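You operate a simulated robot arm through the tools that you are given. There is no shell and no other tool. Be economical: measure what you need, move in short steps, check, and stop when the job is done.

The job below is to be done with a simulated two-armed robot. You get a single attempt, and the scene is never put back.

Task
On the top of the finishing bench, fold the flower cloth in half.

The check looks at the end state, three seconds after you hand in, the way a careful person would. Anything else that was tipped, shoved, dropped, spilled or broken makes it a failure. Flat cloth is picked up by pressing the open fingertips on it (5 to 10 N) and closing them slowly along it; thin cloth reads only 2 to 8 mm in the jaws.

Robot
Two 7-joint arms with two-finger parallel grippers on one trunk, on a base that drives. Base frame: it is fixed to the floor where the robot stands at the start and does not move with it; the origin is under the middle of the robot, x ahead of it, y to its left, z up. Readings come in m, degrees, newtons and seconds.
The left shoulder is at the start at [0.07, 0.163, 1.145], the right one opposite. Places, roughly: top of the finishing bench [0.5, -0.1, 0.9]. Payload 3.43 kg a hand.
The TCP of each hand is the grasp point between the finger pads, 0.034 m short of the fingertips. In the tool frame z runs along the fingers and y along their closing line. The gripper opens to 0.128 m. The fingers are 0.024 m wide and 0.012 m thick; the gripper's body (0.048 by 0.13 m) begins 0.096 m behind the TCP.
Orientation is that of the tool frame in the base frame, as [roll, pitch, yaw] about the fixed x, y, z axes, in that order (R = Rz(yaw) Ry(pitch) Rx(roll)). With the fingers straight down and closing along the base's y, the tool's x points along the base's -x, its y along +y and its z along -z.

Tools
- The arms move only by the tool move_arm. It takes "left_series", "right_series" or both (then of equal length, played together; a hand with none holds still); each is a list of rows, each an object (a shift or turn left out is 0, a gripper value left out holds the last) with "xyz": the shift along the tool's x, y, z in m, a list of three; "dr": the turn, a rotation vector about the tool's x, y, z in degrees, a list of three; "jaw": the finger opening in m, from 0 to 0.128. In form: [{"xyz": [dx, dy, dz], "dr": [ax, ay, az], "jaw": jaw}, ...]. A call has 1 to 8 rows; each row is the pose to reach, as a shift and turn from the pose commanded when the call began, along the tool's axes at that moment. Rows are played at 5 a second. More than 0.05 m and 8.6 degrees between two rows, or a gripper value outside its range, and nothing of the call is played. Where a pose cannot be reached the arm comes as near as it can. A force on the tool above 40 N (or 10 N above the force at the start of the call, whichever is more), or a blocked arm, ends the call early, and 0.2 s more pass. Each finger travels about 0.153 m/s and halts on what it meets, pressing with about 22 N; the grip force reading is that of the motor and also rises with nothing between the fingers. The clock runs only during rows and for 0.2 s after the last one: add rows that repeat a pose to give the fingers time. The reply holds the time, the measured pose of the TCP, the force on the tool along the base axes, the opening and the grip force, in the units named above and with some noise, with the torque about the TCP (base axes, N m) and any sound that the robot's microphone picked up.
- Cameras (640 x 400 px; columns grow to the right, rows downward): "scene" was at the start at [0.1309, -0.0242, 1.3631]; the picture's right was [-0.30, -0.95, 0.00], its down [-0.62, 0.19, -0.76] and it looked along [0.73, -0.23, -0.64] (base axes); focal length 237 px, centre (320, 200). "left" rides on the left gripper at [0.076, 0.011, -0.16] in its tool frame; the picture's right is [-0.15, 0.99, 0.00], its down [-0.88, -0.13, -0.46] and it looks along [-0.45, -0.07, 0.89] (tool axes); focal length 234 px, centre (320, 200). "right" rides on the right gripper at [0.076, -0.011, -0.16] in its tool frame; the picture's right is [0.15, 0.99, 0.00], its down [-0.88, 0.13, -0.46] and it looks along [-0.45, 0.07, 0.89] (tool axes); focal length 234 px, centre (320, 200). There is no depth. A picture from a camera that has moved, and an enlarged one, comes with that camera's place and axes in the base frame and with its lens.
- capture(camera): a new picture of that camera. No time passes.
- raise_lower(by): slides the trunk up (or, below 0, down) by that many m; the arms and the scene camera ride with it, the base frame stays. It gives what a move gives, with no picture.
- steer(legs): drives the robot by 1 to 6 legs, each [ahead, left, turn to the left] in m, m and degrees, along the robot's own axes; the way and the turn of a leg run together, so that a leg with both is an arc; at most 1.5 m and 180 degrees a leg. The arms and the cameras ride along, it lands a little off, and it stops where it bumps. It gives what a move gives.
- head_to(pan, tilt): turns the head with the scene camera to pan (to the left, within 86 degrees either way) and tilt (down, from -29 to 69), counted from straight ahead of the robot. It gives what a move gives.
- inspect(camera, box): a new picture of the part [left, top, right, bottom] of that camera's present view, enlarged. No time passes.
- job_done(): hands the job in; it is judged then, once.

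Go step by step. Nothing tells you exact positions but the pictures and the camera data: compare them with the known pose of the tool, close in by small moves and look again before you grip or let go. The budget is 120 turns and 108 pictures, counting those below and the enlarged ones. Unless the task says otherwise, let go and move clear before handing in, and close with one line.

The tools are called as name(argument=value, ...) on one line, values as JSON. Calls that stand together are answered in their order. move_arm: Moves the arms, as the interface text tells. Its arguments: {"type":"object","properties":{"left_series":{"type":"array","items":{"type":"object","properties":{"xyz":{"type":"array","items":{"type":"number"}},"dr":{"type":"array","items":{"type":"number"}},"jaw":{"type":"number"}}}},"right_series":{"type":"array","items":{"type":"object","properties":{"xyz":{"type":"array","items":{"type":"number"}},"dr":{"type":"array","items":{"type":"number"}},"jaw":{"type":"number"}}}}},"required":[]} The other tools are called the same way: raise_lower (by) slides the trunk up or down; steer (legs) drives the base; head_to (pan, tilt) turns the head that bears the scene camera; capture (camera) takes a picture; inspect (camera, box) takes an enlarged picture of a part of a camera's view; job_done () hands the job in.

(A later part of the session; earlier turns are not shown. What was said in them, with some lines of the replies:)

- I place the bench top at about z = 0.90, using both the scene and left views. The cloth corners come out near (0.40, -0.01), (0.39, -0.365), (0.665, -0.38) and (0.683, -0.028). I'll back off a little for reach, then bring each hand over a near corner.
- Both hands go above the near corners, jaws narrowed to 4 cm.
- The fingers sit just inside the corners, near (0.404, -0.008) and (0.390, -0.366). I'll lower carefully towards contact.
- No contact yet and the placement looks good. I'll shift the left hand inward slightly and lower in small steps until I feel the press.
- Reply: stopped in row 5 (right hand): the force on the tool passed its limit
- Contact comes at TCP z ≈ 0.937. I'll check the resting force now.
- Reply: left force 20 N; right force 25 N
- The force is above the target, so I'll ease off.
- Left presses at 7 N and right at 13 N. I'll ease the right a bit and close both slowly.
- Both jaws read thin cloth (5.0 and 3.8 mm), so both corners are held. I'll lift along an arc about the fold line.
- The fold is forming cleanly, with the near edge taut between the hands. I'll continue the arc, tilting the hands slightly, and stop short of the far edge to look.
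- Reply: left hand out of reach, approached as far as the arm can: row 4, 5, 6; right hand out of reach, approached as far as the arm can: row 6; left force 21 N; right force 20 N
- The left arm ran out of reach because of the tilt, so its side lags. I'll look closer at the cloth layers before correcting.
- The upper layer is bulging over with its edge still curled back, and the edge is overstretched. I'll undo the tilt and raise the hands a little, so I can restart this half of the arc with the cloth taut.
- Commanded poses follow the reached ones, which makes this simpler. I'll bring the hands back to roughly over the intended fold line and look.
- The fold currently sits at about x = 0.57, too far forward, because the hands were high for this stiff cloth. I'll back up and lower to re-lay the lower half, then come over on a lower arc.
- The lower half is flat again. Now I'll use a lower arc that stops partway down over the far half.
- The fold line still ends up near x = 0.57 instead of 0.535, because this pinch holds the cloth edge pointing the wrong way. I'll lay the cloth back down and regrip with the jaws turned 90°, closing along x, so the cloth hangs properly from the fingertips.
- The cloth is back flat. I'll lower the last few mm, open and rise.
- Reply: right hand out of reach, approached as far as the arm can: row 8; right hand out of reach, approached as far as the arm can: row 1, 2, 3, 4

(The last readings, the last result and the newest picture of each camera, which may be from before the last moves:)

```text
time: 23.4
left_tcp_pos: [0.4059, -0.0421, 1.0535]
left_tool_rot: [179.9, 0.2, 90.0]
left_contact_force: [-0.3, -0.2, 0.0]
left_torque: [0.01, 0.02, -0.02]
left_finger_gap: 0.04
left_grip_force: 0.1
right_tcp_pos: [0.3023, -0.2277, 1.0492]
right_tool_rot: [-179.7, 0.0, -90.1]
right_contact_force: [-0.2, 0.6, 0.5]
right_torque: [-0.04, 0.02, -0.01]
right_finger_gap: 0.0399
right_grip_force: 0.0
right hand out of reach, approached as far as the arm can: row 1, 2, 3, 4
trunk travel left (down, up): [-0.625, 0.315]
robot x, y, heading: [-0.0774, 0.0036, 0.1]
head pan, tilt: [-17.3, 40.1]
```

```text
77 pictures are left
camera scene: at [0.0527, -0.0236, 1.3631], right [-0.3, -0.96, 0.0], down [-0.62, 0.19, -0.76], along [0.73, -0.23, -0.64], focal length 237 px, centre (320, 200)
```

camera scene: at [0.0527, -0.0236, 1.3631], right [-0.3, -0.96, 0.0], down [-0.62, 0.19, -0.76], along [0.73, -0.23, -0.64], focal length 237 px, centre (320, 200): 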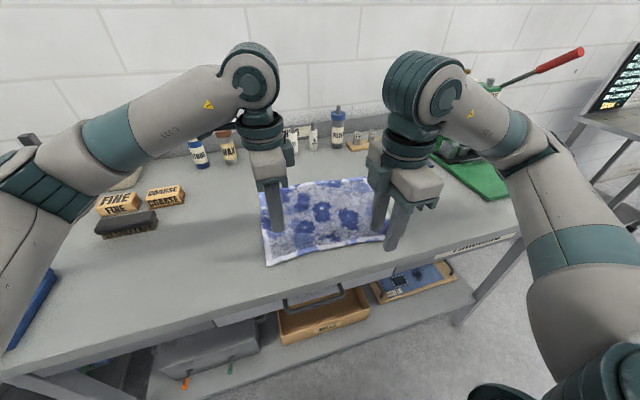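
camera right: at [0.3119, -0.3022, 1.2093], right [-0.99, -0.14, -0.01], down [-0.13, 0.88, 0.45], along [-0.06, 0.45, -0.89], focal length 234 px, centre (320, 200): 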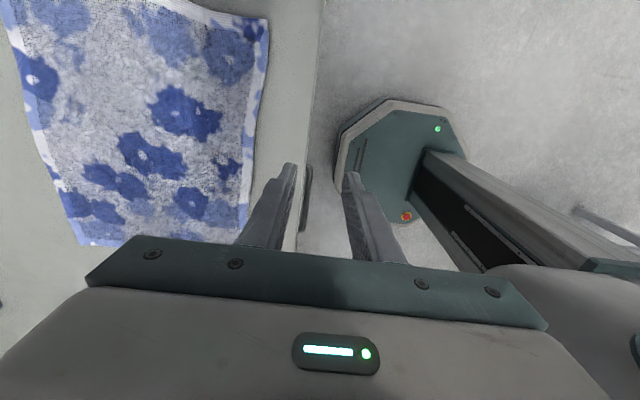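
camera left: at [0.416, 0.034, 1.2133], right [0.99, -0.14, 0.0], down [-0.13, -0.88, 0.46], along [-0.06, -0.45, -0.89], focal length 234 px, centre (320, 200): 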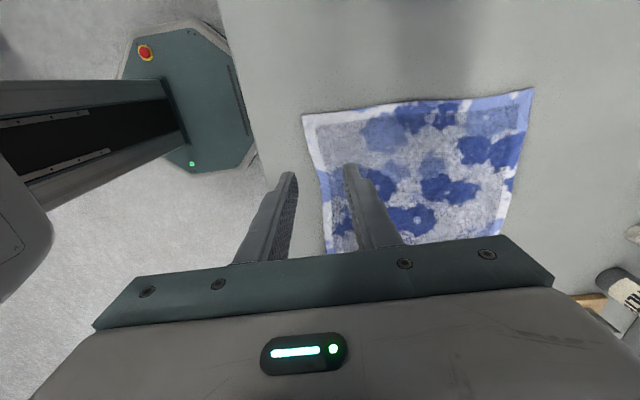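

The right hand hit a joint limit turning that way. I'll move it back and turn it the opposite way, to the same orientation as the left.

move_arm(right_series=[{"xyz": [0.012, -0.013, 0], "dr": [0, 0, 8]}, {"xyz": [0.025, -0.027, 0], "dr": [0, 0, 16]}, {"xyz": [0.037, -0.04, 0], "dr": [0, 0, 24]}, {"xyz": [0.05, -0.054, 0], "dr": [0, 0, 32]}, {"xyz": [0.062, -0.067, 0], "dr": [0, 0, 40]}, {"xyz": [0.075, -0.081, 0], "dr": [0, 0, 48]}, {"xyz": [0.087, -0.094, 0], "dr": [0, 0, 56]}, {"xyz": [0.1, -0.108, 0], "dr": [0, 0, 64]}])

move_arm(right_series=[{"dr": [0, 0, 8]}, {"dr": [0, 0, 16]}, {"dr": [0, 0, 24]}, {"dr": [0, 0, 32]}, {"dr": [0, 0, 40]}, {"dr": [0, 0, 48]}, {"dr": [0, 0, 56]}, {"dr": [0, 0, 64]}])

move_arm(right_series=[{"dr": [0, 0, 8]}, {"dr": [0, 0, 16]}, {"dr": [0, 0, 24]}, {"dr": [0, 0, 32]}, {"dr": [0, 0, 40]}, {"dr": [0, 0, 48]}, {"dr": [0, 0, 52]}])

capture(camera="right")

capture(camera="scene")

```text
time: 25.2
left_tcp_pos: [0.4046, -0.0414, 1.0523]
left_tool_rot: [179.8, 0.2, 90.2]
left_contact_force: [-0.1, -0.3, 0.1]
left_torque: [0.03, -0.02, 0.03]
left_finger_gap: 0.0399
left_grip_force: 0.1
right_tcp_pos: [0.4129, -0.3305, 1.0538]
right_tool_rot: [-179.9, 0.3, -154.1]
right_contact_force: [-0.5, 0.1, 1.3]
right_torque: [0.02, -0.02, 0.01]
right_finger_gap: 0.04
right_grip_force: 0.1
trunk travel left (down, up): [-0.625, 0.315]
robot x, y, heading: [-0.079, -0.0021, 0.1]
head pan, tilt: [-17.3, 40.1]
```

```text
time: 27.0
left_tcp_pos: [0.4054, -0.0415, 1.0529]
left_tool_rot: [179.7, 0.2, 90.2]
left_contact_force: [-1.2, -0.5, -1.3]
left_torque: [0.01, -0.01, 0.02]
left_finger_gap: 0.0396
left_grip_force: 0.1
right_tcp_pos: [0.4117, -0.329, 1.0541]
right_tool_rot: [179.8, 0.3, 141.9]
right_contact_force: [0.0, -0.1, 0.3]
right_torque: [-0.02, 0.04, -0.02]
right_finger_gap: 0.0399
right_grip_force: 0.0
trunk travel left (down, up): [-0.625, 0.315]
robot x, y, heading: [-0.0772, 0.0, 0.2]
head pan, tilt: [-17.3, 40.1]
```

```text
time: 28.6
left_tcp_pos: [0.4039, -0.0418, 1.0526]
left_tool_rot: [179.8, 0.2, 90.1]
left_contact_force: [-0.5, 0.0, 0.6]
left_torque: [0.02, -0.01, 0.0]
left_finger_gap: 0.0397
left_grip_force: 0.1
right_tcp_pos: [0.412, -0.329, 1.0548]
right_tool_rot: [179.6, 0.1, 89.9]
right_contact_force: [0.4, -0.4, 0.4]
right_torque: [0.02, 0.03, 0.02]
right_finger_gap: 0.04
right_grip_force: 0.1
trunk travel left (down, up): [-0.625, 0.315]
robot x, y, heading: [-0.0796, -0.0019, -0.1]
head pan, tilt: [-17.3, 40.1]
```

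```text
76 pictures are left
camera right: at [0.399, -0.2534, 1.2142], right [0.99, 0.14, 0.01], down [0.13, -0.88, 0.46], along [0.07, -0.45, -0.89], focal length 234 px, centre (320, 200)
```

right: 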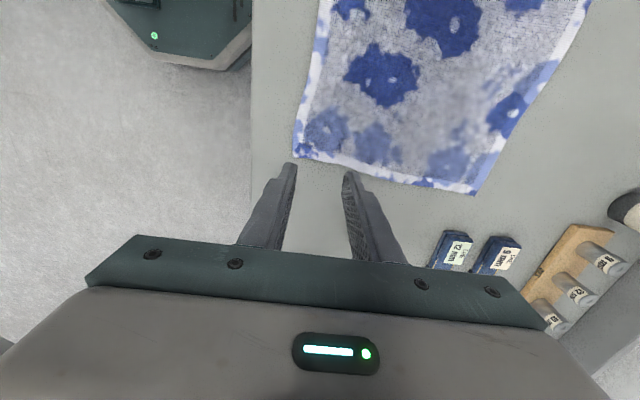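

```text
75 pictures are left
camera scene: at [0.0526, -0.0241, 1.3631], right [-0.3, -0.96, 0.0], down [-0.62, 0.19, -0.76], along [0.73, -0.23, -0.64], focal length 237 px, centre (320, 200)
```

scene: 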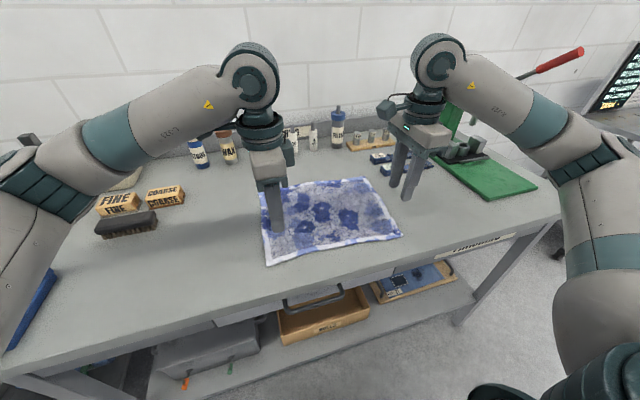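

Both jaws now close along x. The corners read D (0.391, -0.002), C (0.379, -0.349), B (0.651, -0.370) and A (0.670, -0.010). I'll lower just above the near hem at each corner.

move_arm(left_series=[{"xyz": [0.011, 0.006, 0.03], "jaw": 0.03}, {"xyz": [0.022, 0.013, 0.06]}, {"xyz": [0.022, 0.013, 0.09]}, {"xyz": [0.022, 0.013, 0.107]}, {"xyz": [0.022, 0.013, 0.107]}], right_series=[{"xyz": [-0.002, -0.004, 0.03], "jaw": 0.03}, {"xyz": [-0.002, -0.007, 0.06]}, {"xyz": [-0.002, -0.007, 0.09]}, {"xyz": [-0.002, -0.007, 0.11]}, {"xyz": [-0.002, -0.007, 0.11]}])

capture(camera="left")

capture(camera="right")

```text
time: 29.8
left_tcp_pos: [0.4134, -0.0269, 1.0119]
left_tool_rot: [179.8, 0.2, 90.4]
left_contact_force: [0.0, 0.3, 0.5]
left_torque: [0.0, -0.02, 0.02]
left_finger_gap: 0.0301
left_grip_force: 0.1
left hand out of reach, approached as far as the arm can: row 2, 3, 4, 5
right_tcp_pos: [0.4049, -0.3303, 0.9442]
right_tool_rot: [179.6, 0.0, 90.0]
right_contact_force: [-0.2, -0.7, 0.2]
right_torque: [0.01, -0.01, 0.0]
right_finger_gap: 0.03
right_grip_force: 0.1
trunk travel left (down, up): [-0.625, 0.315]
robot x, y, heading: [-0.0815, 0.0009, 0.1]
head pan, tilt: [-17.3, 40.1]
```

```text
74 pictures are left
camera left: at [0.4223, 0.0488, 1.1736], right [0.99, -0.14, 0.0], down [-0.12, -0.88, 0.46], along [-0.06, -0.45, -0.89], focal length 234 px, centre (320, 200)
```

left: 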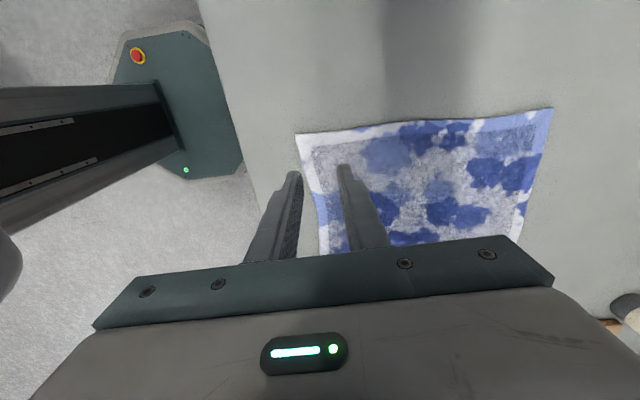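

```text
73 pictures are left
camera right: at [0.3926, -0.2552, 1.104], right [0.99, 0.15, 0.01], down [0.13, -0.88, 0.46], along [0.07, -0.45, -0.89], focal length 234 px, centre (320, 200)
```

right: 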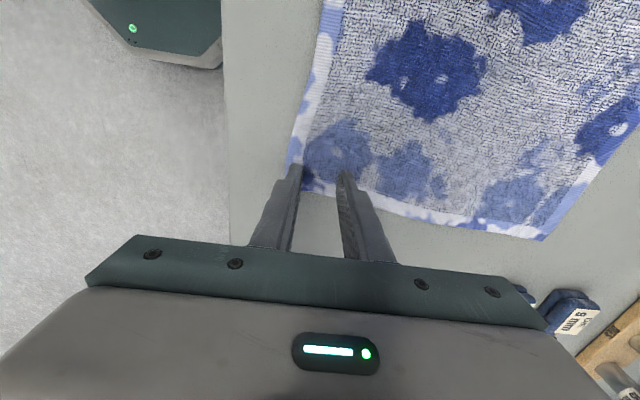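

The left hand hits the mirrored version of that limit, so I'll turn it to the other side (yaw -90).

move_arm(left_series=[{"xyz": [0, 0, -0.02], "dr": [0, 0, -8]}, {"xyz": [0, 0, -0.03], "dr": [0, 0, -16]}, {"xyz": [0, 0, -0.03], "dr": [0, 0, -24]}, {"xyz": [0, 0, -0.03], "dr": [0, 0, -32]}, {"xyz": [0, 0, -0.03], "dr": [0, 0, -40]}, {"xyz": [0, 0, -0.03], "dr": [0, 0, -48]}, {"xyz": [0, 0, -0.03], "dr": [0, 0, -56]}, {"xyz": [0, 0, -0.03], "dr": [0, 0, -64]}])

move_arm(left_series=[{"dr": [0, 0, -8]}, {"dr": [0, 0, -16]}, {"dr": [0, 0, -24]}, {"dr": [0, 0, -32]}, {"dr": [0, 0, -40]}, {"dr": [0, 0, -48]}, {"dr": [0, 0, -56]}, {"dr": [0, 0, -64]}])

move_arm(left_series=[{"dr": [0, 0, -8]}, {"dr": [0, 0, -16]}, {"dr": [0, 0, -24]}, {"dr": [0, 0, -32]}, {"dr": [0, 0, -40]}, {"dr": [0, 0, -48]}, {"dr": [0, 0, -52]}])

capture(camera="left")

```text
time: 31.6
left_tcp_pos: [0.4114, -0.0259, 1.0437]
left_tool_rot: [-179.9, 0.2, 154.4]
left_contact_force: [-0.2, -0.3, 0.2]
left_torque: [-0.02, -0.01, 0.0]
left_finger_gap: 0.0296
left_grip_force: 0.1
right_tcp_pos: [0.4047, -0.3302, 0.9444]
right_tool_rot: [179.6, 0.0, 90.0]
right_contact_force: [-0.3, 0.1, 0.9]
right_torque: [0.04, 0.02, -0.01]
right_finger_gap: 0.0298
right_grip_force: 0.1
trunk travel left (down, up): [-0.625, 0.315]
robot x, y, heading: [-0.0801, 0.0002, 0.1]
head pan, tilt: [-17.3, 40.1]
```

```text
time: 33.4
left_tcp_pos: [0.4116, -0.0264, 1.044]
left_tool_rot: [-179.8, 0.0, -141.6]
left_contact_force: [0.4, -0.2, -0.3]
left_torque: [-0.02, 0.05, 0.0]
left_finger_gap: 0.0299
left_grip_force: 0.1
right_tcp_pos: [0.4056, -0.3314, 0.9438]
right_tool_rot: [179.5, 0.1, 90.0]
right_contact_force: [0.0, 0.1, -0.2]
right_torque: [0.02, 0.0, 0.03]
right_finger_gap: 0.0297
right_grip_force: 0.0
trunk travel left (down, up): [-0.625, 0.315]
robot x, y, heading: [-0.0787, 0.0021, 0.1]
head pan, tilt: [-17.3, 40.1]
```

```text
time: 35.0
left_tcp_pos: [0.4113, -0.0263, 1.0443]
left_tool_rot: [-179.8, -0.2, -89.7]
left_contact_force: [0.2, 1.1, 0.2]
left_torque: [-0.02, -0.01, 0.0]
left_finger_gap: 0.0301
left_grip_force: 0.0
right_tcp_pos: [0.4065, -0.3308, 0.9453]
right_tool_rot: [179.7, 0.0, 89.9]
right_contact_force: [0.5, 0.3, 0.5]
right_torque: [-0.02, 0.05, 0.02]
right_finger_gap: 0.0299
right_grip_force: 0.1
trunk travel left (down, up): [-0.625, 0.315]
robot x, y, heading: [-0.0782, -0.0023, 0.1]
head pan, tilt: [-17.3, 40.1]
```

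```text
72 pictures are left
camera left: at [0.4001, -0.1027, 1.2051], right [-0.99, 0.14, 0.0], down [0.12, 0.88, 0.45], along [0.07, 0.45, -0.89], focal length 234 px, centre (320, 200)
```

left: 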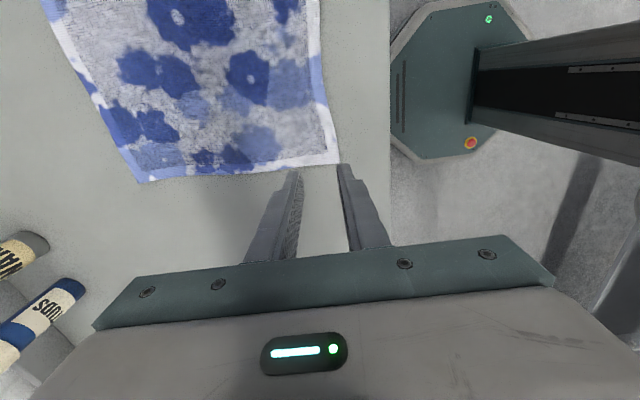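

The left hand now has a clear path to its corner, near (0.390, -0.005). I'll lower it to the same pre-contact height as the right.

move_arm(left_series=[{"xyz": [-0.001, -0.003, 0.03]}, {"xyz": [-0.002, -0.005, 0.06]}, {"xyz": [-0.002, -0.005, 0.09]}, {"xyz": [-0.002, -0.005, 0.099]}, {"xyz": [-0.002, -0.005, 0.099]}])

capture(camera="left")

capture(camera="right")

```text
time: 36.2
left_tcp_pos: [0.4168, -0.025, 0.9461]
left_tool_rot: [-179.8, -0.2, -89.7]
left_contact_force: [0.4, 0.3, 1.0]
left_torque: [0.01, -0.03, -0.04]
left_finger_gap: 0.0298
left_grip_force: 0.0
right_tcp_pos: [0.405, -0.3306, 0.9436]
right_tool_rot: [179.5, 0.0, 90.1]
right_contact_force: [0.1, 0.5, -0.4]
right_torque: [0.01, -0.01, -0.02]
right_finger_gap: 0.0303
right_grip_force: 0.0
trunk travel left (down, up): [-0.625, 0.315]
robot x, y, heading: [-0.0777, -0.0004, 0.1]
head pan, tilt: [-17.3, 40.1]
```

```text
71 pictures are left
camera left: at [0.4056, -0.1009, 1.1061], right [-0.99, 0.14, 0.0], down [0.13, 0.88, 0.45], along [0.07, 0.45, -0.89], focal length 234 px, centre (320, 200)
```

left: 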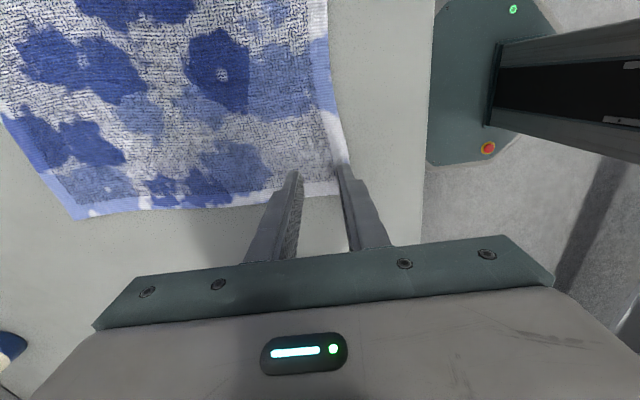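

```text
70 pictures are left
camera right: at [0.3929, -0.2553, 1.104], right [0.99, 0.15, 0.01], down [0.13, -0.88, 0.46], along [0.07, -0.45, -0.89], focal length 234 px, centre (320, 200)
```

right: 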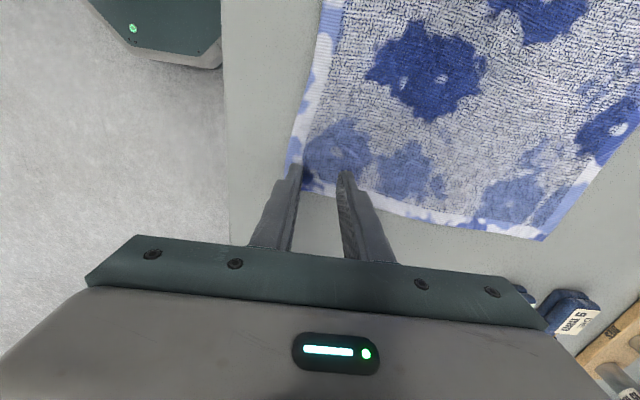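

Placement is good on both hems. I'll press lightly.

move_arm(left_series=[{"xyz": [0, 0, 0.005]}, {"xyz": [0, 0, 0.008]}, {"xyz": [0, 0, 0.01]}, {"xyz": [0, 0, 0.01]}], right_series=[{"xyz": [0, 0, 0.005]}, {"xyz": [0, 0, 0.008]}, {"xyz": [0, 0, 0.009]}, {"xyz": [0, 0, 0.009]}])

```text
time: 37.2
left_tcp_pos: [0.4168, -0.0248, 0.9378]
left_tool_rot: [-179.6, -0.3, -89.7]
left_contact_force: [2.1, -1.1, 14.2]
left_torque: [0.07, -0.04, -0.01]
left_finger_gap: 0.0299
left_grip_force: 0.1
right_tcp_pos: [0.4055, -0.3312, 0.9382]
right_tool_rot: [179.3, 0.0, 90.0]
right_contact_force: [2.8, -1.5, 14.6]
right_torque: [-0.09, -0.05, 0.0]
right_finger_gap: 0.0301
right_grip_force: 0.0
trunk travel left (down, up): [-0.625, 0.315]
robot x, y, heading: [-0.0788, 0.0004, 0.1]
head pan, tilt: [-17.3, 40.1]
```

move_arm(left_series=[{"xyz": [0, 0, -0.0017], "jaw": 0.03}, {"xyz": [0, 0, -0.0017], "jaw": 0.026}, {"xyz": [0, 0, -0.0017], "jaw": 0.022}, {"xyz": [0, 0, -0.0017], "jaw": 0.018}, {"xyz": [0, 0, -0.0017], "jaw": 0.013}, {"xyz": [0, 0, -0.0017], "jaw": 0.008}, {"xyz": [0, 0, -0.0017], "jaw": 0.003}, {"xyz": [0, 0, -0.0017], "jaw": 0.0}], right_series=[{"xyz": [0, 0, -0.0017], "jaw": 0.03}, {"xyz": [0, 0, -0.0017], "jaw": 0.026}, {"xyz": [0, 0, -0.0017], "jaw": 0.022}, {"xyz": [0, 0, -0.0017], "jaw": 0.018}, {"xyz": [0, 0, -0.0017], "jaw": 0.013}, {"xyz": [0, 0, -0.0017], "jaw": 0.008}, {"xyz": [0, 0, -0.0017], "jaw": 0.003}, {"xyz": [0, 0, -0.0017], "jaw": 0.0}])

capture(camera="left")

capture(camera="right")

```text
time: 39.0
left_tcp_pos: [0.4174, -0.0241, 0.9376]
left_tool_rot: [-179.9, -0.1, -89.8]
left_contact_force: [-0.8, 0.1, 8.7]
left_torque: [-0.02, 0.01, 0.01]
left_finger_gap: 0.004
left_grip_force: 22.6
right_tcp_pos: [0.4056, -0.3311, 0.9376]
right_tool_rot: [179.5, 0.0, 90.0]
right_contact_force: [-0.1, 0.1, 4.3]
right_torque: [0.02, -0.01, -0.05]
right_finger_gap: 0.0038
right_grip_force: 21.7
trunk travel left (down, up): [-0.625, 0.315]
robot x, y, heading: [-0.0766, 0.0027, 0.1]
head pan, tilt: [-17.3, 40.1]
```

```text
69 pictures are left
camera left: at [0.4053, -0.1013, 1.0985], right [-0.99, 0.14, 0.0], down [0.12, 0.88, 0.45], along [0.07, 0.45, -0.89], focal length 234 px, centre (320, 200)
```

left: 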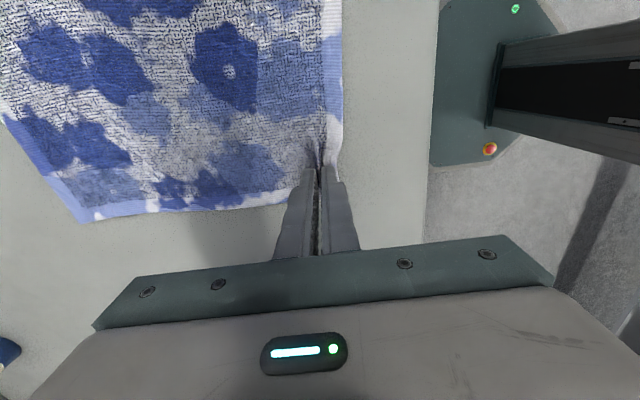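

```text
68 pictures are left
camera right: at [0.392, -0.2553, 1.0974], right [0.99, 0.15, 0.01], down [0.13, -0.88, 0.46], along [0.07, -0.45, -0.89], focal length 234 px, centre (320, 200)
```

right: 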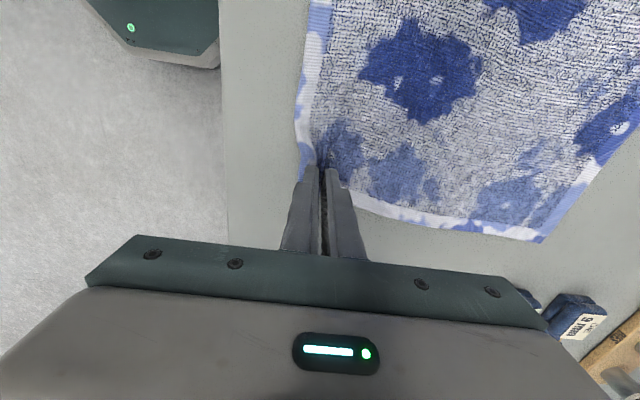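

Both are pinched (4.0 and 3.8 mm). I'll lift over a compact arc to above the fold line.

move_arm(left_series=[{"xyz": [0, -0.011, -0.024]}, {"xyz": [0, -0.021, -0.046]}, {"xyz": [0, -0.037, -0.065]}, {"xyz": [0, -0.058, -0.08]}, {"xyz": [0, -0.082, -0.089]}, {"xyz": [0, -0.108, -0.092]}], right_series=[{"xyz": [0, 0.011, -0.024]}, {"xyz": [0, 0.021, -0.046]}, {"xyz": [0, 0.037, -0.065]}, {"xyz": [0, 0.058, -0.08]}, {"xyz": [0, 0.082, -0.089]}, {"xyz": [0, 0.108, -0.092]}])

inspect(camera="scene", box=[210, 120, 430, 258])

capture(camera="left")

capture(camera="right")

```text
time: 40.4
left_tcp_pos: [0.5256, -0.0229, 1.0287]
left_tool_rot: [-179.9, -0.3, -89.8]
left_contact_force: [0.4, 0.1, -0.4]
left_torque: [-0.03, 0.01, -0.02]
left_finger_gap: 0.0038
left_grip_force: 21.6
right_tcp_pos: [0.5138, -0.3325, 1.0293]
right_tool_rot: [179.7, 0.0, 90.0]
right_contact_force: [-0.4, -0.4, -1.3]
right_torque: [0.0, -0.01, -0.02]
right_finger_gap: 0.0037
right_grip_force: 22.1
trunk travel left (down, up): [-0.625, 0.315]
robot x, y, heading: [-0.0803, 0.0009, 0.2]
head pan, tilt: [-17.3, 40.1]
```

```text
2.90 times, centred on (320, 189) of scene
camera zoom: at [0.0541, -0.0241, 1.3629], right [-0.3, -0.96, 0.0], down [-0.62, 0.19, -0.76], along [0.73, -0.23, -0.65], focal length 686 px, centre (320, 232)
```

zoom: 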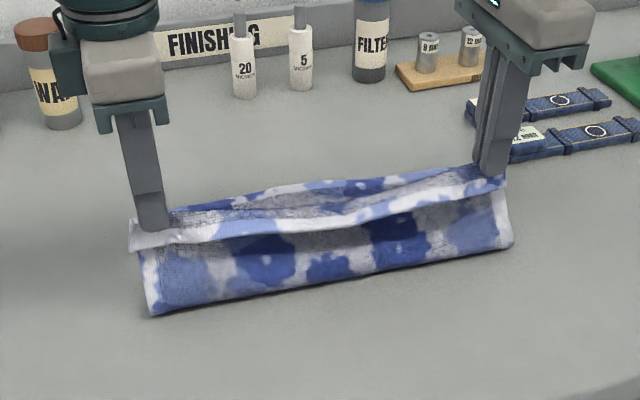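

```text
66 pictures are left
camera left: at [0.5145, -0.1004, 1.19], right [-0.99, 0.14, 0.0], down [0.13, 0.88, 0.45], along [0.07, 0.45, -0.89], focal length 234 px, centre (320, 200)
```

left: 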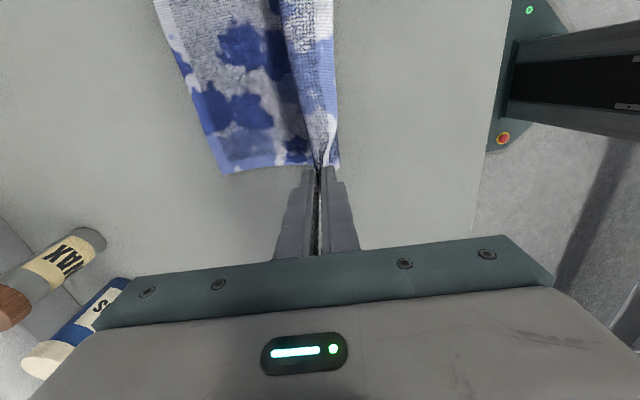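

```text
65 pictures are left
camera right: at [0.501, -0.2565, 1.1886], right [0.99, 0.15, 0.0], down [0.13, -0.88, 0.46], along [0.07, -0.45, -0.89], focal length 234 px, centre (320, 200)
```

right: 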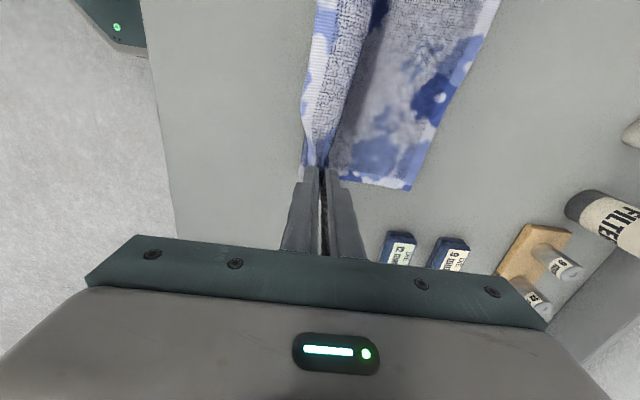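

The fold line is at about x ≈ 0.50, with the lower layer about 0.145 long, close to half. I'll lower slightly, then drive 5 cm forward so the arms have reach to tilt the hands and finish the fold.

move_arm(left_series=[{"xyz": [0, -0.005, 0.008]}, {"xyz": [0, -0.008, 0.016]}], right_series=[{"xyz": [0, 0.005, 0.008]}, {"xyz": [0, 0.008, 0.016]}])

steer(legs=[[0.05, 0, 0]])

inspect(camera="scene", box=[210, 120, 430, 258])

```text
time: 41.0
left_tcp_pos: [0.5334, -0.0227, 1.0123]
left_tool_rot: [-179.8, -0.1, -89.8]
left_contact_force: [-0.7, -0.9, 0.2]
left_torque: [-0.04, 0.02, -0.02]
left_finger_gap: 0.0039
left_grip_force: 21.9
right_tcp_pos: [0.5208, -0.3309, 1.0133]
right_tool_rot: [179.8, 0.0, 90.0]
right_contact_force: [0.5, 0.0, 0.4]
right_torque: [0.01, 0.03, -0.04]
right_finger_gap: 0.0038
right_grip_force: 21.4
trunk travel left (down, up): [-0.625, 0.315]
robot x, y, heading: [-0.0797, 0.0017, -0.1]
head pan, tilt: [-17.3, 40.1]
```

```text
time: 42.0
left_tcp_pos: [0.5801, -0.024, 1.0138]
left_tool_rot: [-179.7, -0.3, -89.8]
left_contact_force: [-0.1, 0.2, -1.0]
left_torque: [0.01, 0.04, -0.01]
left_finger_gap: 0.0041
left_grip_force: 21.5
right_tcp_pos: [0.5698, -0.3317, 1.0141]
right_tool_rot: [179.6, 0.1, 90.0]
right_contact_force: [0.0, 0.6, 0.5]
right_torque: [0.02, 0.02, 0.0]
right_finger_gap: 0.0042
right_grip_force: 22.0
trunk travel left (down, up): [-0.625, 0.315]
robot x, y, heading: [-0.025, -0.0015, 0.1]
head pan, tilt: [-17.3, 40.1]
```

```text
2.90 times, centred on (320, 189) of scene
camera zoom: at [0.1013, -0.0241, 1.3632], right [-0.3, -0.96, 0.0], down [-0.62, 0.19, -0.76], along [0.73, -0.23, -0.64], focal length 686 px, centre (320, 232)
```

zoom: 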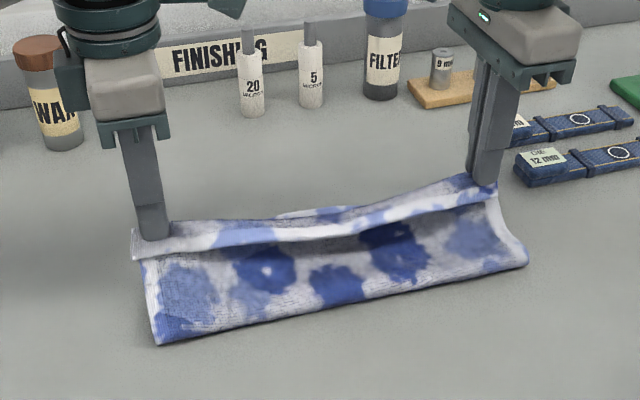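

The fold is at x ≈ 0.52, right on target. I'll come down while tilting the fingertips back towards the robot, stopping 2.5 cm up.

move_arm(left_series=[{"xyz": [0, -0.0236, 0.01], "dr": [-6, 0, 0]}, {"xyz": [0, -0.042, 0.0237], "dr": [-12, 0, 0]}, {"xyz": [0, -0.0555, 0.0397], "dr": [-18, 0, 0]}, {"xyz": [0, -0.064, 0.056], "dr": [-24, 0, 0]}, {"xyz": [0, -0.064, 0.056], "dr": [-24, 0, 0]}], right_series=[{"xyz": [0, 0.0236, 0.01], "dr": [6, 0, 0]}, {"xyz": [0, 0.042, 0.0237], "dr": [12, 0, 0]}, {"xyz": [0, 0.0555, 0.0397], "dr": [18, 0, 0]}, {"xyz": [0, 0.064, 0.056], "dr": [24, 0, 0]}, {"xyz": [0, 0.064, 0.056], "dr": [24, 0, 0]}])

inspect(camera="scene", box=[210, 120, 430, 258])

capture(camera="left")

capture(camera="right")

```text
time: 43.1
left_tcp_pos: [0.6453, -0.0223, 0.9558]
left_tool_rot: [156.2, -0.2, -90.0]
left_contact_force: [-0.3, -0.1, -0.1]
left_torque: [0.0, -0.13, -0.01]
left_finger_gap: 0.0039
left_grip_force: 21.7
right_tcp_pos: [0.6343, -0.3312, 0.9585]
right_tool_rot: [-156.4, 0.1, 90.0]
right_contact_force: [-1.1, 0.8, -0.2]
right_torque: [-0.04, -0.08, 0.0]
right_finger_gap: 0.0036
right_grip_force: 21.9
trunk travel left (down, up): [-0.625, 0.315]
robot x, y, heading: [-0.0289, -0.0004, 0.1]
head pan, tilt: [-17.3, 40.1]
```

```text
2.90 times, centred on (320, 189) of scene
camera zoom: at [0.1007, -0.0238, 1.3632], right [-0.3, -0.96, 0.0], down [-0.61, 0.19, -0.77], along [0.73, -0.23, -0.64], focal length 686 px, centre (320, 232)
```

zoom: 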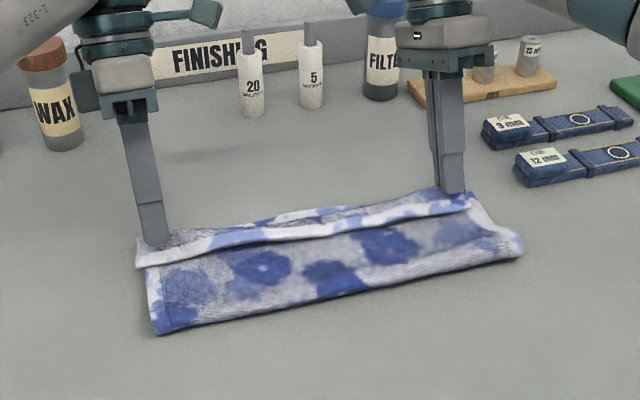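

```text
62 pictures are left
camera left: at [0.699, -0.0997, 1.1096], right [-0.91, 0.15, 0.4], down [0.3, 0.88, 0.36], along [-0.3, 0.45, -0.84], focal length 234 px, centre (320, 200)
```

left: 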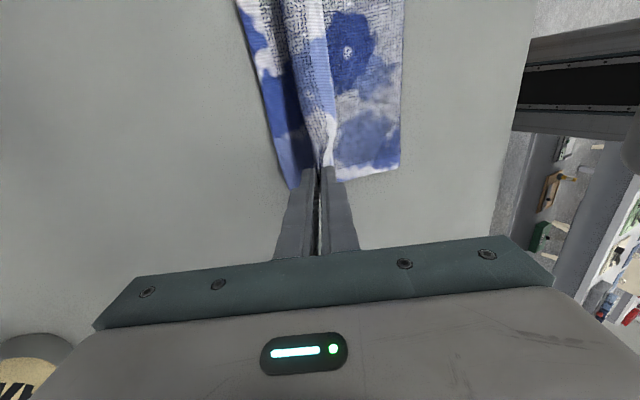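

```text
61 pictures are left
camera right: at [0.6874, -0.2554, 1.1096], right [0.91, 0.15, -0.4], down [0.3, -0.88, 0.37], along [-0.3, -0.45, -0.84], focal length 234 px, centre (320, 200)
```

right: 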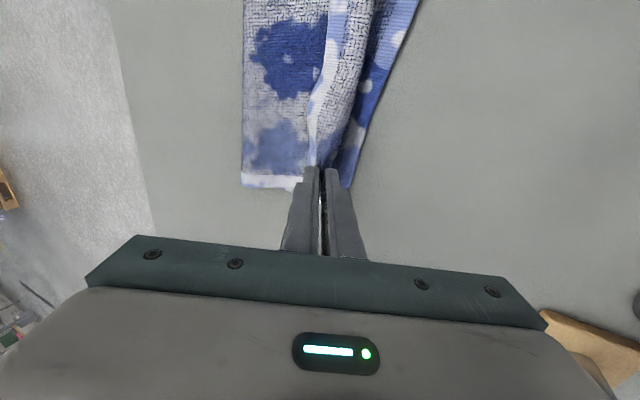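

Both sides reached with the tilt, and the hem is close above the far edge. I'll lower the last bit, release gently with a small opening and back out along the fingers.

move_arm(left_series=[{"xyz": [0, -0.003, 0.006]}, {"xyz": [0, -0.0057, 0.0128]}, {"xyz": [0, -0.0057, 0.0128]}], right_series=[{"xyz": [0, 0.0, 0.008]}, {"xyz": [0, 0.001, 0.0155]}, {"xyz": [0, 0.001, 0.0155]}])

inspect(camera="scene", box=[210, 120, 430, 258])

```text
time: 44.0
left_tcp_pos: [0.6458, -0.0225, 0.9442]
left_tool_rot: [156.3, -0.2, -89.8]
left_contact_force: [1.0, 0.2, 3.7]
left_torque: [0.07, 0.0, 0.01]
left_finger_gap: 0.0036
left_grip_force: 21.9
right_tcp_pos: [0.6293, -0.3318, 0.9429]
right_tool_rot: [-156.4, -0.1, 90.1]
right_contact_force: [0.5, 0.4, 1.9]
right_torque: [0.01, -0.07, -0.02]
right_finger_gap: 0.0041
right_grip_force: 22.2
trunk travel left (down, up): [-0.625, 0.315]
robot x, y, heading: [-0.0291, 0.0001, 0.3]
head pan, tilt: [-17.3, 40.1]
```

```text
2.90 times, centred on (320, 189) of scene
camera zoom: at [0.1015, -0.024, 1.3632], right [-0.3, -0.96, 0.0], down [-0.62, 0.19, -0.76], along [0.73, -0.23, -0.64], focal length 686 px, centre (320, 232)
```

zoom: 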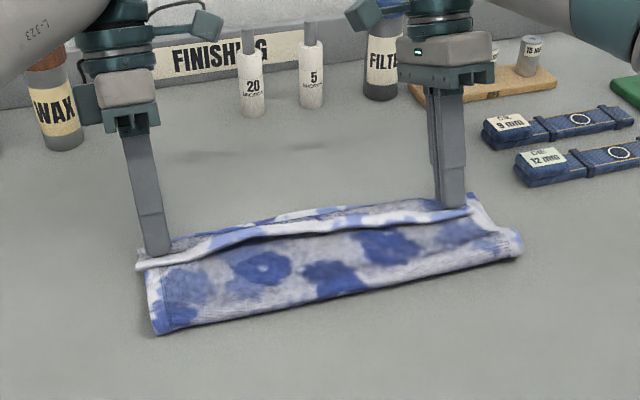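

Light contact on both sides. Releasing and backing out.

move_arm(left_series=[{"jaw": 0.012}, {"jaw": 0.024}, {"jaw": 0.024}, {"xyz": [0, 0, -0.02]}, {"xyz": [0, 0, -0.05]}, {"xyz": [0, 0, -0.09]}], right_series=[{"jaw": 0.012}, {"jaw": 0.024}, {"jaw": 0.024}, {"xyz": [0, 0, -0.02]}, {"xyz": [0, 0, -0.05]}, {"xyz": [0, 0, -0.09]}])

inspect(camera="scene", box=[210, 120, 430, 258])

capture(camera="left")

capture(camera="right")

```text
time: 45.4
left_tcp_pos: [0.6637, -0.02, 0.996]
left_tool_rot: [156.2, -0.5, -89.8]
left_contact_force: [0.2, 0.7, -0.2]
left_torque: [-0.02, -0.01, 0.05]
left_finger_gap: 0.024
left_grip_force: 0.1
left hand out of reach, approached as far as the arm can: row 5, 6
right_tcp_pos: [0.6666, -0.3296, 1.0268]
right_tool_rot: [-156.3, 0.1, 90.0]
right_contact_force: [-0.2, 0.4, 0.0]
right_torque: [-0.03, 0.03, 0.02]
right_finger_gap: 0.0241
right_grip_force: 0.1
trunk travel left (down, up): [-0.625, 0.315]
robot x, y, heading: [-0.0309, 0.0009, 0.3]
head pan, tilt: [-17.3, 40.1]
```

```text
2.90 times, centred on (320, 189) of scene
camera zoom: at [0.102, -0.021, 1.363], right [-0.3, -0.96, 0.0], down [-0.62, 0.19, -0.76], along [0.73, -0.23, -0.64], focal length 686 px, centre (320, 232)
```

zoom: 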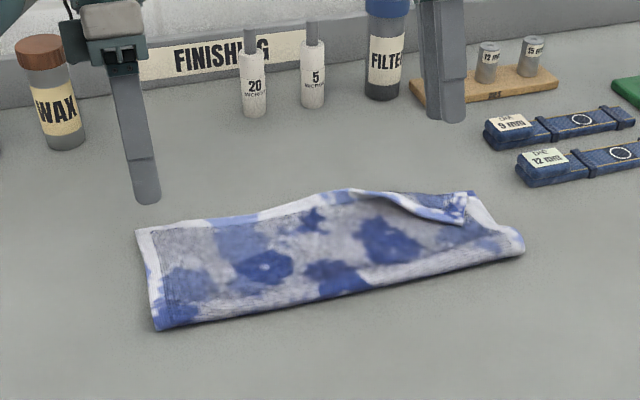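

```text
58 pictures are left
camera left: at [0.718, -0.0969, 1.1481], right [-0.91, 0.15, 0.4], down [0.3, 0.88, 0.36], along [-0.3, 0.44, -0.84], focal length 234 px, centre (320, 200)
```

left: 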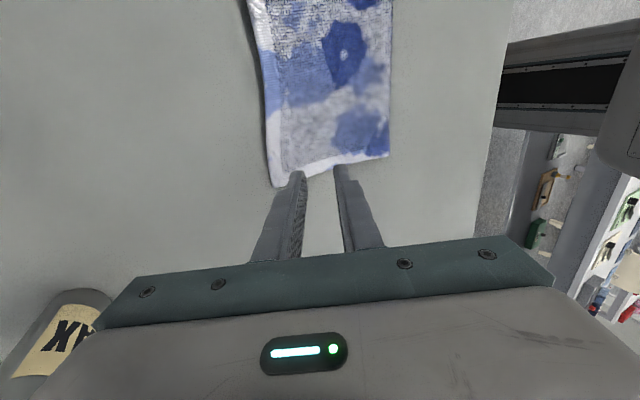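

```text
57 pictures are left
camera right: at [0.7189, -0.2535, 1.1774], right [0.91, 0.14, -0.4], down [0.3, -0.88, 0.37], along [-0.3, -0.45, -0.84], focal length 234 px, centre (320, 200)
```

right: 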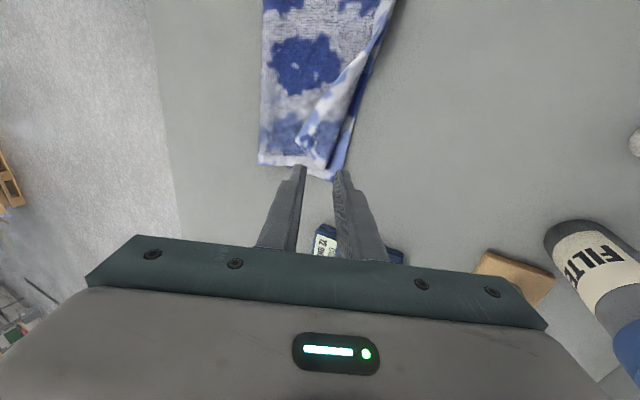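

The left side lies flat and aligned; only the right corner's hem has flipped back, with its corner at about (0.587, -0.325). I'll close the right jaws and tilt them forward to scoop that flap over.

move_arm(right_series=[{"xyz": [0.001, -0.012, 0.0], "dr": [-7, 0, 0], "jaw": 0.0}, {"xyz": [0.002, -0.024, 0.005], "dr": [-14, 0, 0]}, {"xyz": [0.003, -0.037, 0.012], "dr": [-21, 0, 0]}, {"xyz": [0.005, -0.05, 0.025], "dr": [-28, 0, 0]}, {"xyz": [0.006, -0.063, 0.04], "dr": [-35, 0, 0]}, {"xyz": [0.008, -0.078, 0.055], "dr": [-42, 0, 0]}, {"xyz": [0.01, -0.09, 0.075], "dr": [-48, 0, 0]}, {"xyz": [0.01, -0.0993, 0.0947], "dr": [-54, 0, 0]}])

capture(camera="right")

inspect(camera="scene", box=[210, 120, 430, 258])

```text
time: 47.1
left_tcp_pos: [0.6616, -0.0247, 0.9966]
left_tool_rot: [156.2, -0.1, -89.9]
left_contact_force: [-0.2, 0.5, -0.4]
left_torque: [0.01, -0.03, -0.02]
left_finger_gap: 0.0239
left_grip_force: 0.0
right_tcp_pos: [0.5363, -0.3225, 0.9788]
right_tool_rot: [149.4, -0.1, 89.9]
right_contact_force: [-0.8, -0.8, -0.2]
right_torque: [-0.02, 0.0, 0.03]
right_finger_gap: 0.0
right_grip_force: 21.8
trunk travel left (down, up): [-0.625, 0.315]
robot x, y, heading: [-0.0276, 0.0022, 0.1]
head pan, tilt: [-17.3, 40.1]
```

```text
56 pictures are left
camera right: at [0.4438, -0.2464, 1.111], right [0.85, 0.14, 0.5], down [-0.12, -0.88, 0.46], along [0.51, -0.45, -0.73], focal length 234 px, centre (320, 200)
```

right: 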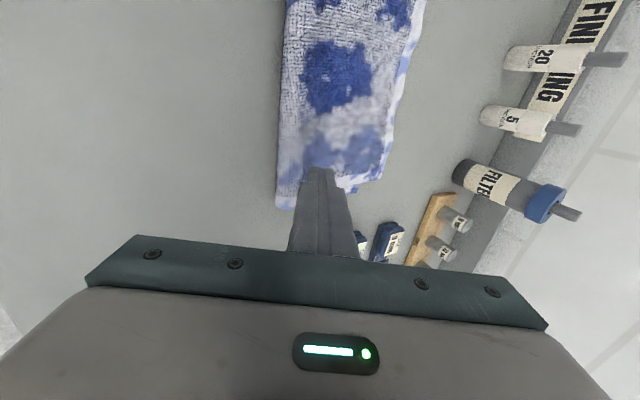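

```text
2.90 times, centred on (320, 189) of scene
camera zoom: at [0.1009, -0.025, 1.3632], right [-0.3, -0.96, 0.0], down [-0.62, 0.19, -0.76], along [0.73, -0.23, -0.64], focal length 686 px, centre (320, 232)
```

zoom: 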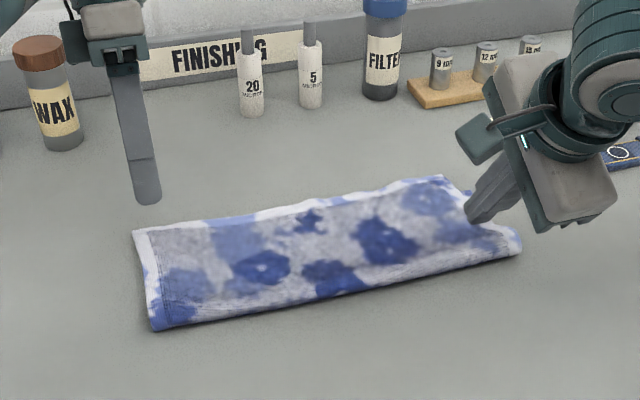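

The flap relaxed flat on its own. I'll lift both hands clear and inspect.

move_arm(left_series=[{"xyz": [0, 0.024, -0.017]}, {"xyz": [0, 0.048, -0.034]}, {"xyz": [0, 0.072, -0.05]}, {"xyz": [0, 0.0953, -0.067]}], right_series=[{"xyz": [0, 0.011, -0.02]}, {"xyz": [0, 0.022, -0.039]}, {"xyz": [0, 0.033, -0.058]}, {"xyz": [0, 0.045, -0.078]}])

steer(legs=[[-0.12, 0, 0]])

inspect(camera="scene", box=[210, 100, 430, 238])

capture(camera="left")

capture(camera="right")

```text
time: 48.1
left_tcp_pos: [0.602, -0.0226, 1.0961]
left_tool_rot: [156.3, -0.1, -89.8]
left_contact_force: [0.2, 0.2, 0.2]
left_torque: [-0.04, -0.01, 0.04]
left_finger_gap: 0.0241
left_grip_force: 0.0
right_tcp_pos: [0.5334, -0.321, 1.0709]
right_tool_rot: [149.5, 0.0, 89.9]
right_contact_force: [0.1, -0.2, 0.6]
right_torque: [0.01, -0.03, 0.0]
right_finger_gap: 0.0
right_grip_force: 22.4
trunk travel left (down, up): [-0.625, 0.315]
robot x, y, heading: [-0.0318, -0.003, 0.2]
head pan, tilt: [-17.3, 40.1]
```

```text
time: 49.4
left_tcp_pos: [0.4869, -0.0204, 1.0936]
left_tool_rot: [156.1, -0.2, -89.6]
left_contact_force: [1.1, 0.7, -0.3]
left_torque: [-0.03, 0.0, -0.01]
left_finger_gap: 0.0239
left_grip_force: 0.0
right_tcp_pos: [0.4183, -0.32, 1.0693]
right_tool_rot: [149.7, 0.0, 90.1]
right_contact_force: [0.3, -0.2, 0.8]
right_torque: [0.06, -0.02, -0.02]
right_finger_gap: 0.0
right_grip_force: 21.7
trunk travel left (down, up): [-0.625, 0.315]
robot x, y, heading: [-0.1459, 0.0003, 0.2]
head pan, tilt: [-17.3, 40.1]
```

```text
2.90 times, centred on (320, 169) of scene
camera zoom: at [-0.0151, -0.0242, 1.363], right [-0.29, -0.96, 0.0], down [-0.62, 0.19, -0.76], along [0.73, -0.22, -0.64], focal length 686 px, centre (320, 290)
```

zoom: 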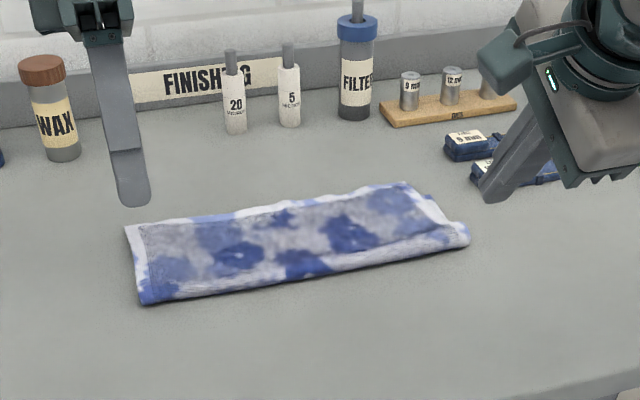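

```text
53 pictures are left
camera left: at [0.5418, -0.0972, 1.2461], right [-0.91, 0.14, 0.4], down [0.3, 0.88, 0.36], along [-0.3, 0.45, -0.84], focal length 234 px, centre (320, 200)
```

left: 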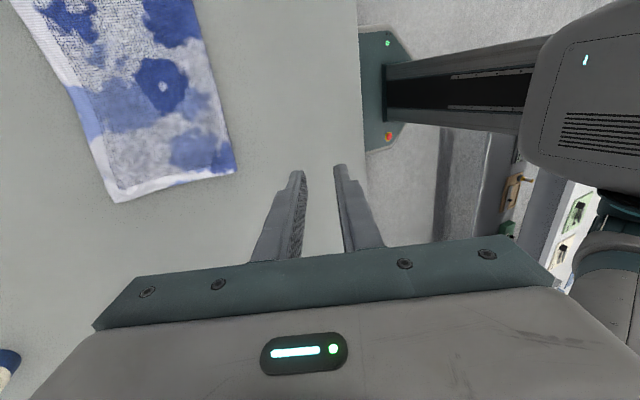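

```text
52 pictures are left
camera right: at [0.3269, -0.2447, 1.2016], right [0.85, 0.15, 0.5], down [-0.12, -0.88, 0.46], along [0.51, -0.45, -0.73], focal length 234 px, centre (320, 200)
```

right: 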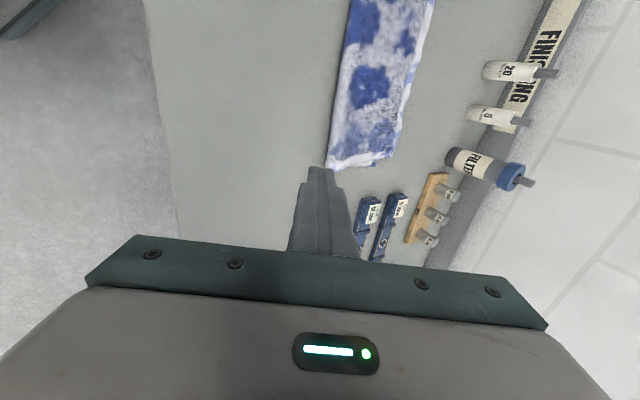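

The fold looks good. I'll take a closer look at the right end and the far edge alignment.

inspect(camera="scene", box=[310, 110, 390, 160])

inspect(camera="right", box=[300, 0, 460, 180])

inspect(camera="scene", box=[240, 125, 330, 180])

```text
8.00 times, centred on (350, 135) of scene
camera zoom: at [-0.0151, -0.0242, 1.363], right [-0.29, -0.96, 0.0], down [-0.62, 0.19, -0.76], along [0.73, -0.22, -0.64], focal length 1893 px, centre (80, 720)
```

zoom: 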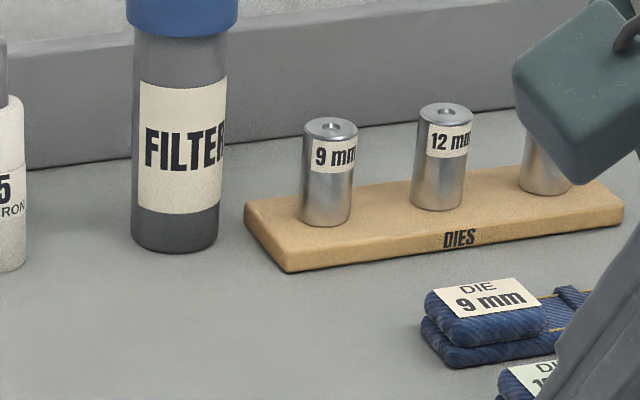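

```text
2.22 times, centred on (380, 90) of right
camera zoom: at [0.3269, -0.2447, 1.2016], right [0.85, 0.15, 0.5], down [-0.12, -0.88, 0.46], along [0.51, -0.45, -0.73], focal length 520 px, centre (187, 444)
```

zoom: 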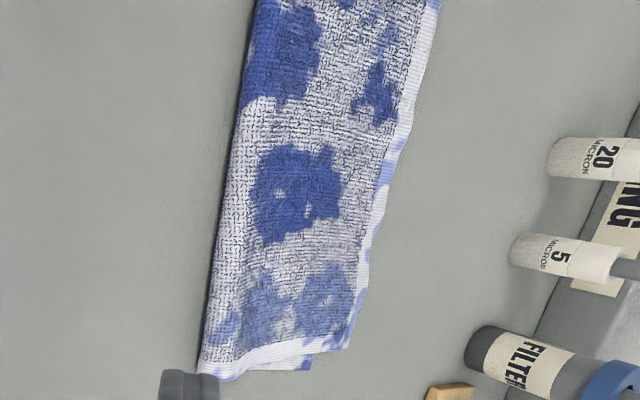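

```text
7.11 times, centred on (285, 152) of scene
camera zoom: at [-0.0151, -0.0242, 1.363], right [-0.29, -0.96, 0.0], down [-0.62, 0.19, -0.76], along [0.73, -0.22, -0.64], focal length 1683 px, centre (569, 538)
```

zoom: 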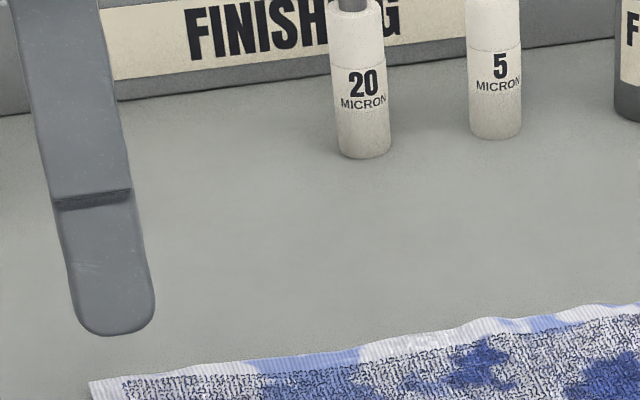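

The flower cloth is folded in half on the finishing bench, with its edges matching to about 1–2 cm; both hands are clear and nothing else looks disturbed.

job_done()

```text
The job is handed in.
```

The flower cloth is folded in half on the finishing bench, near edge over far edge. The edges meet to within about 1–2 cm, with the right far corner the least even. Both hands are clear, and nothing else looked moved in the final pictures.
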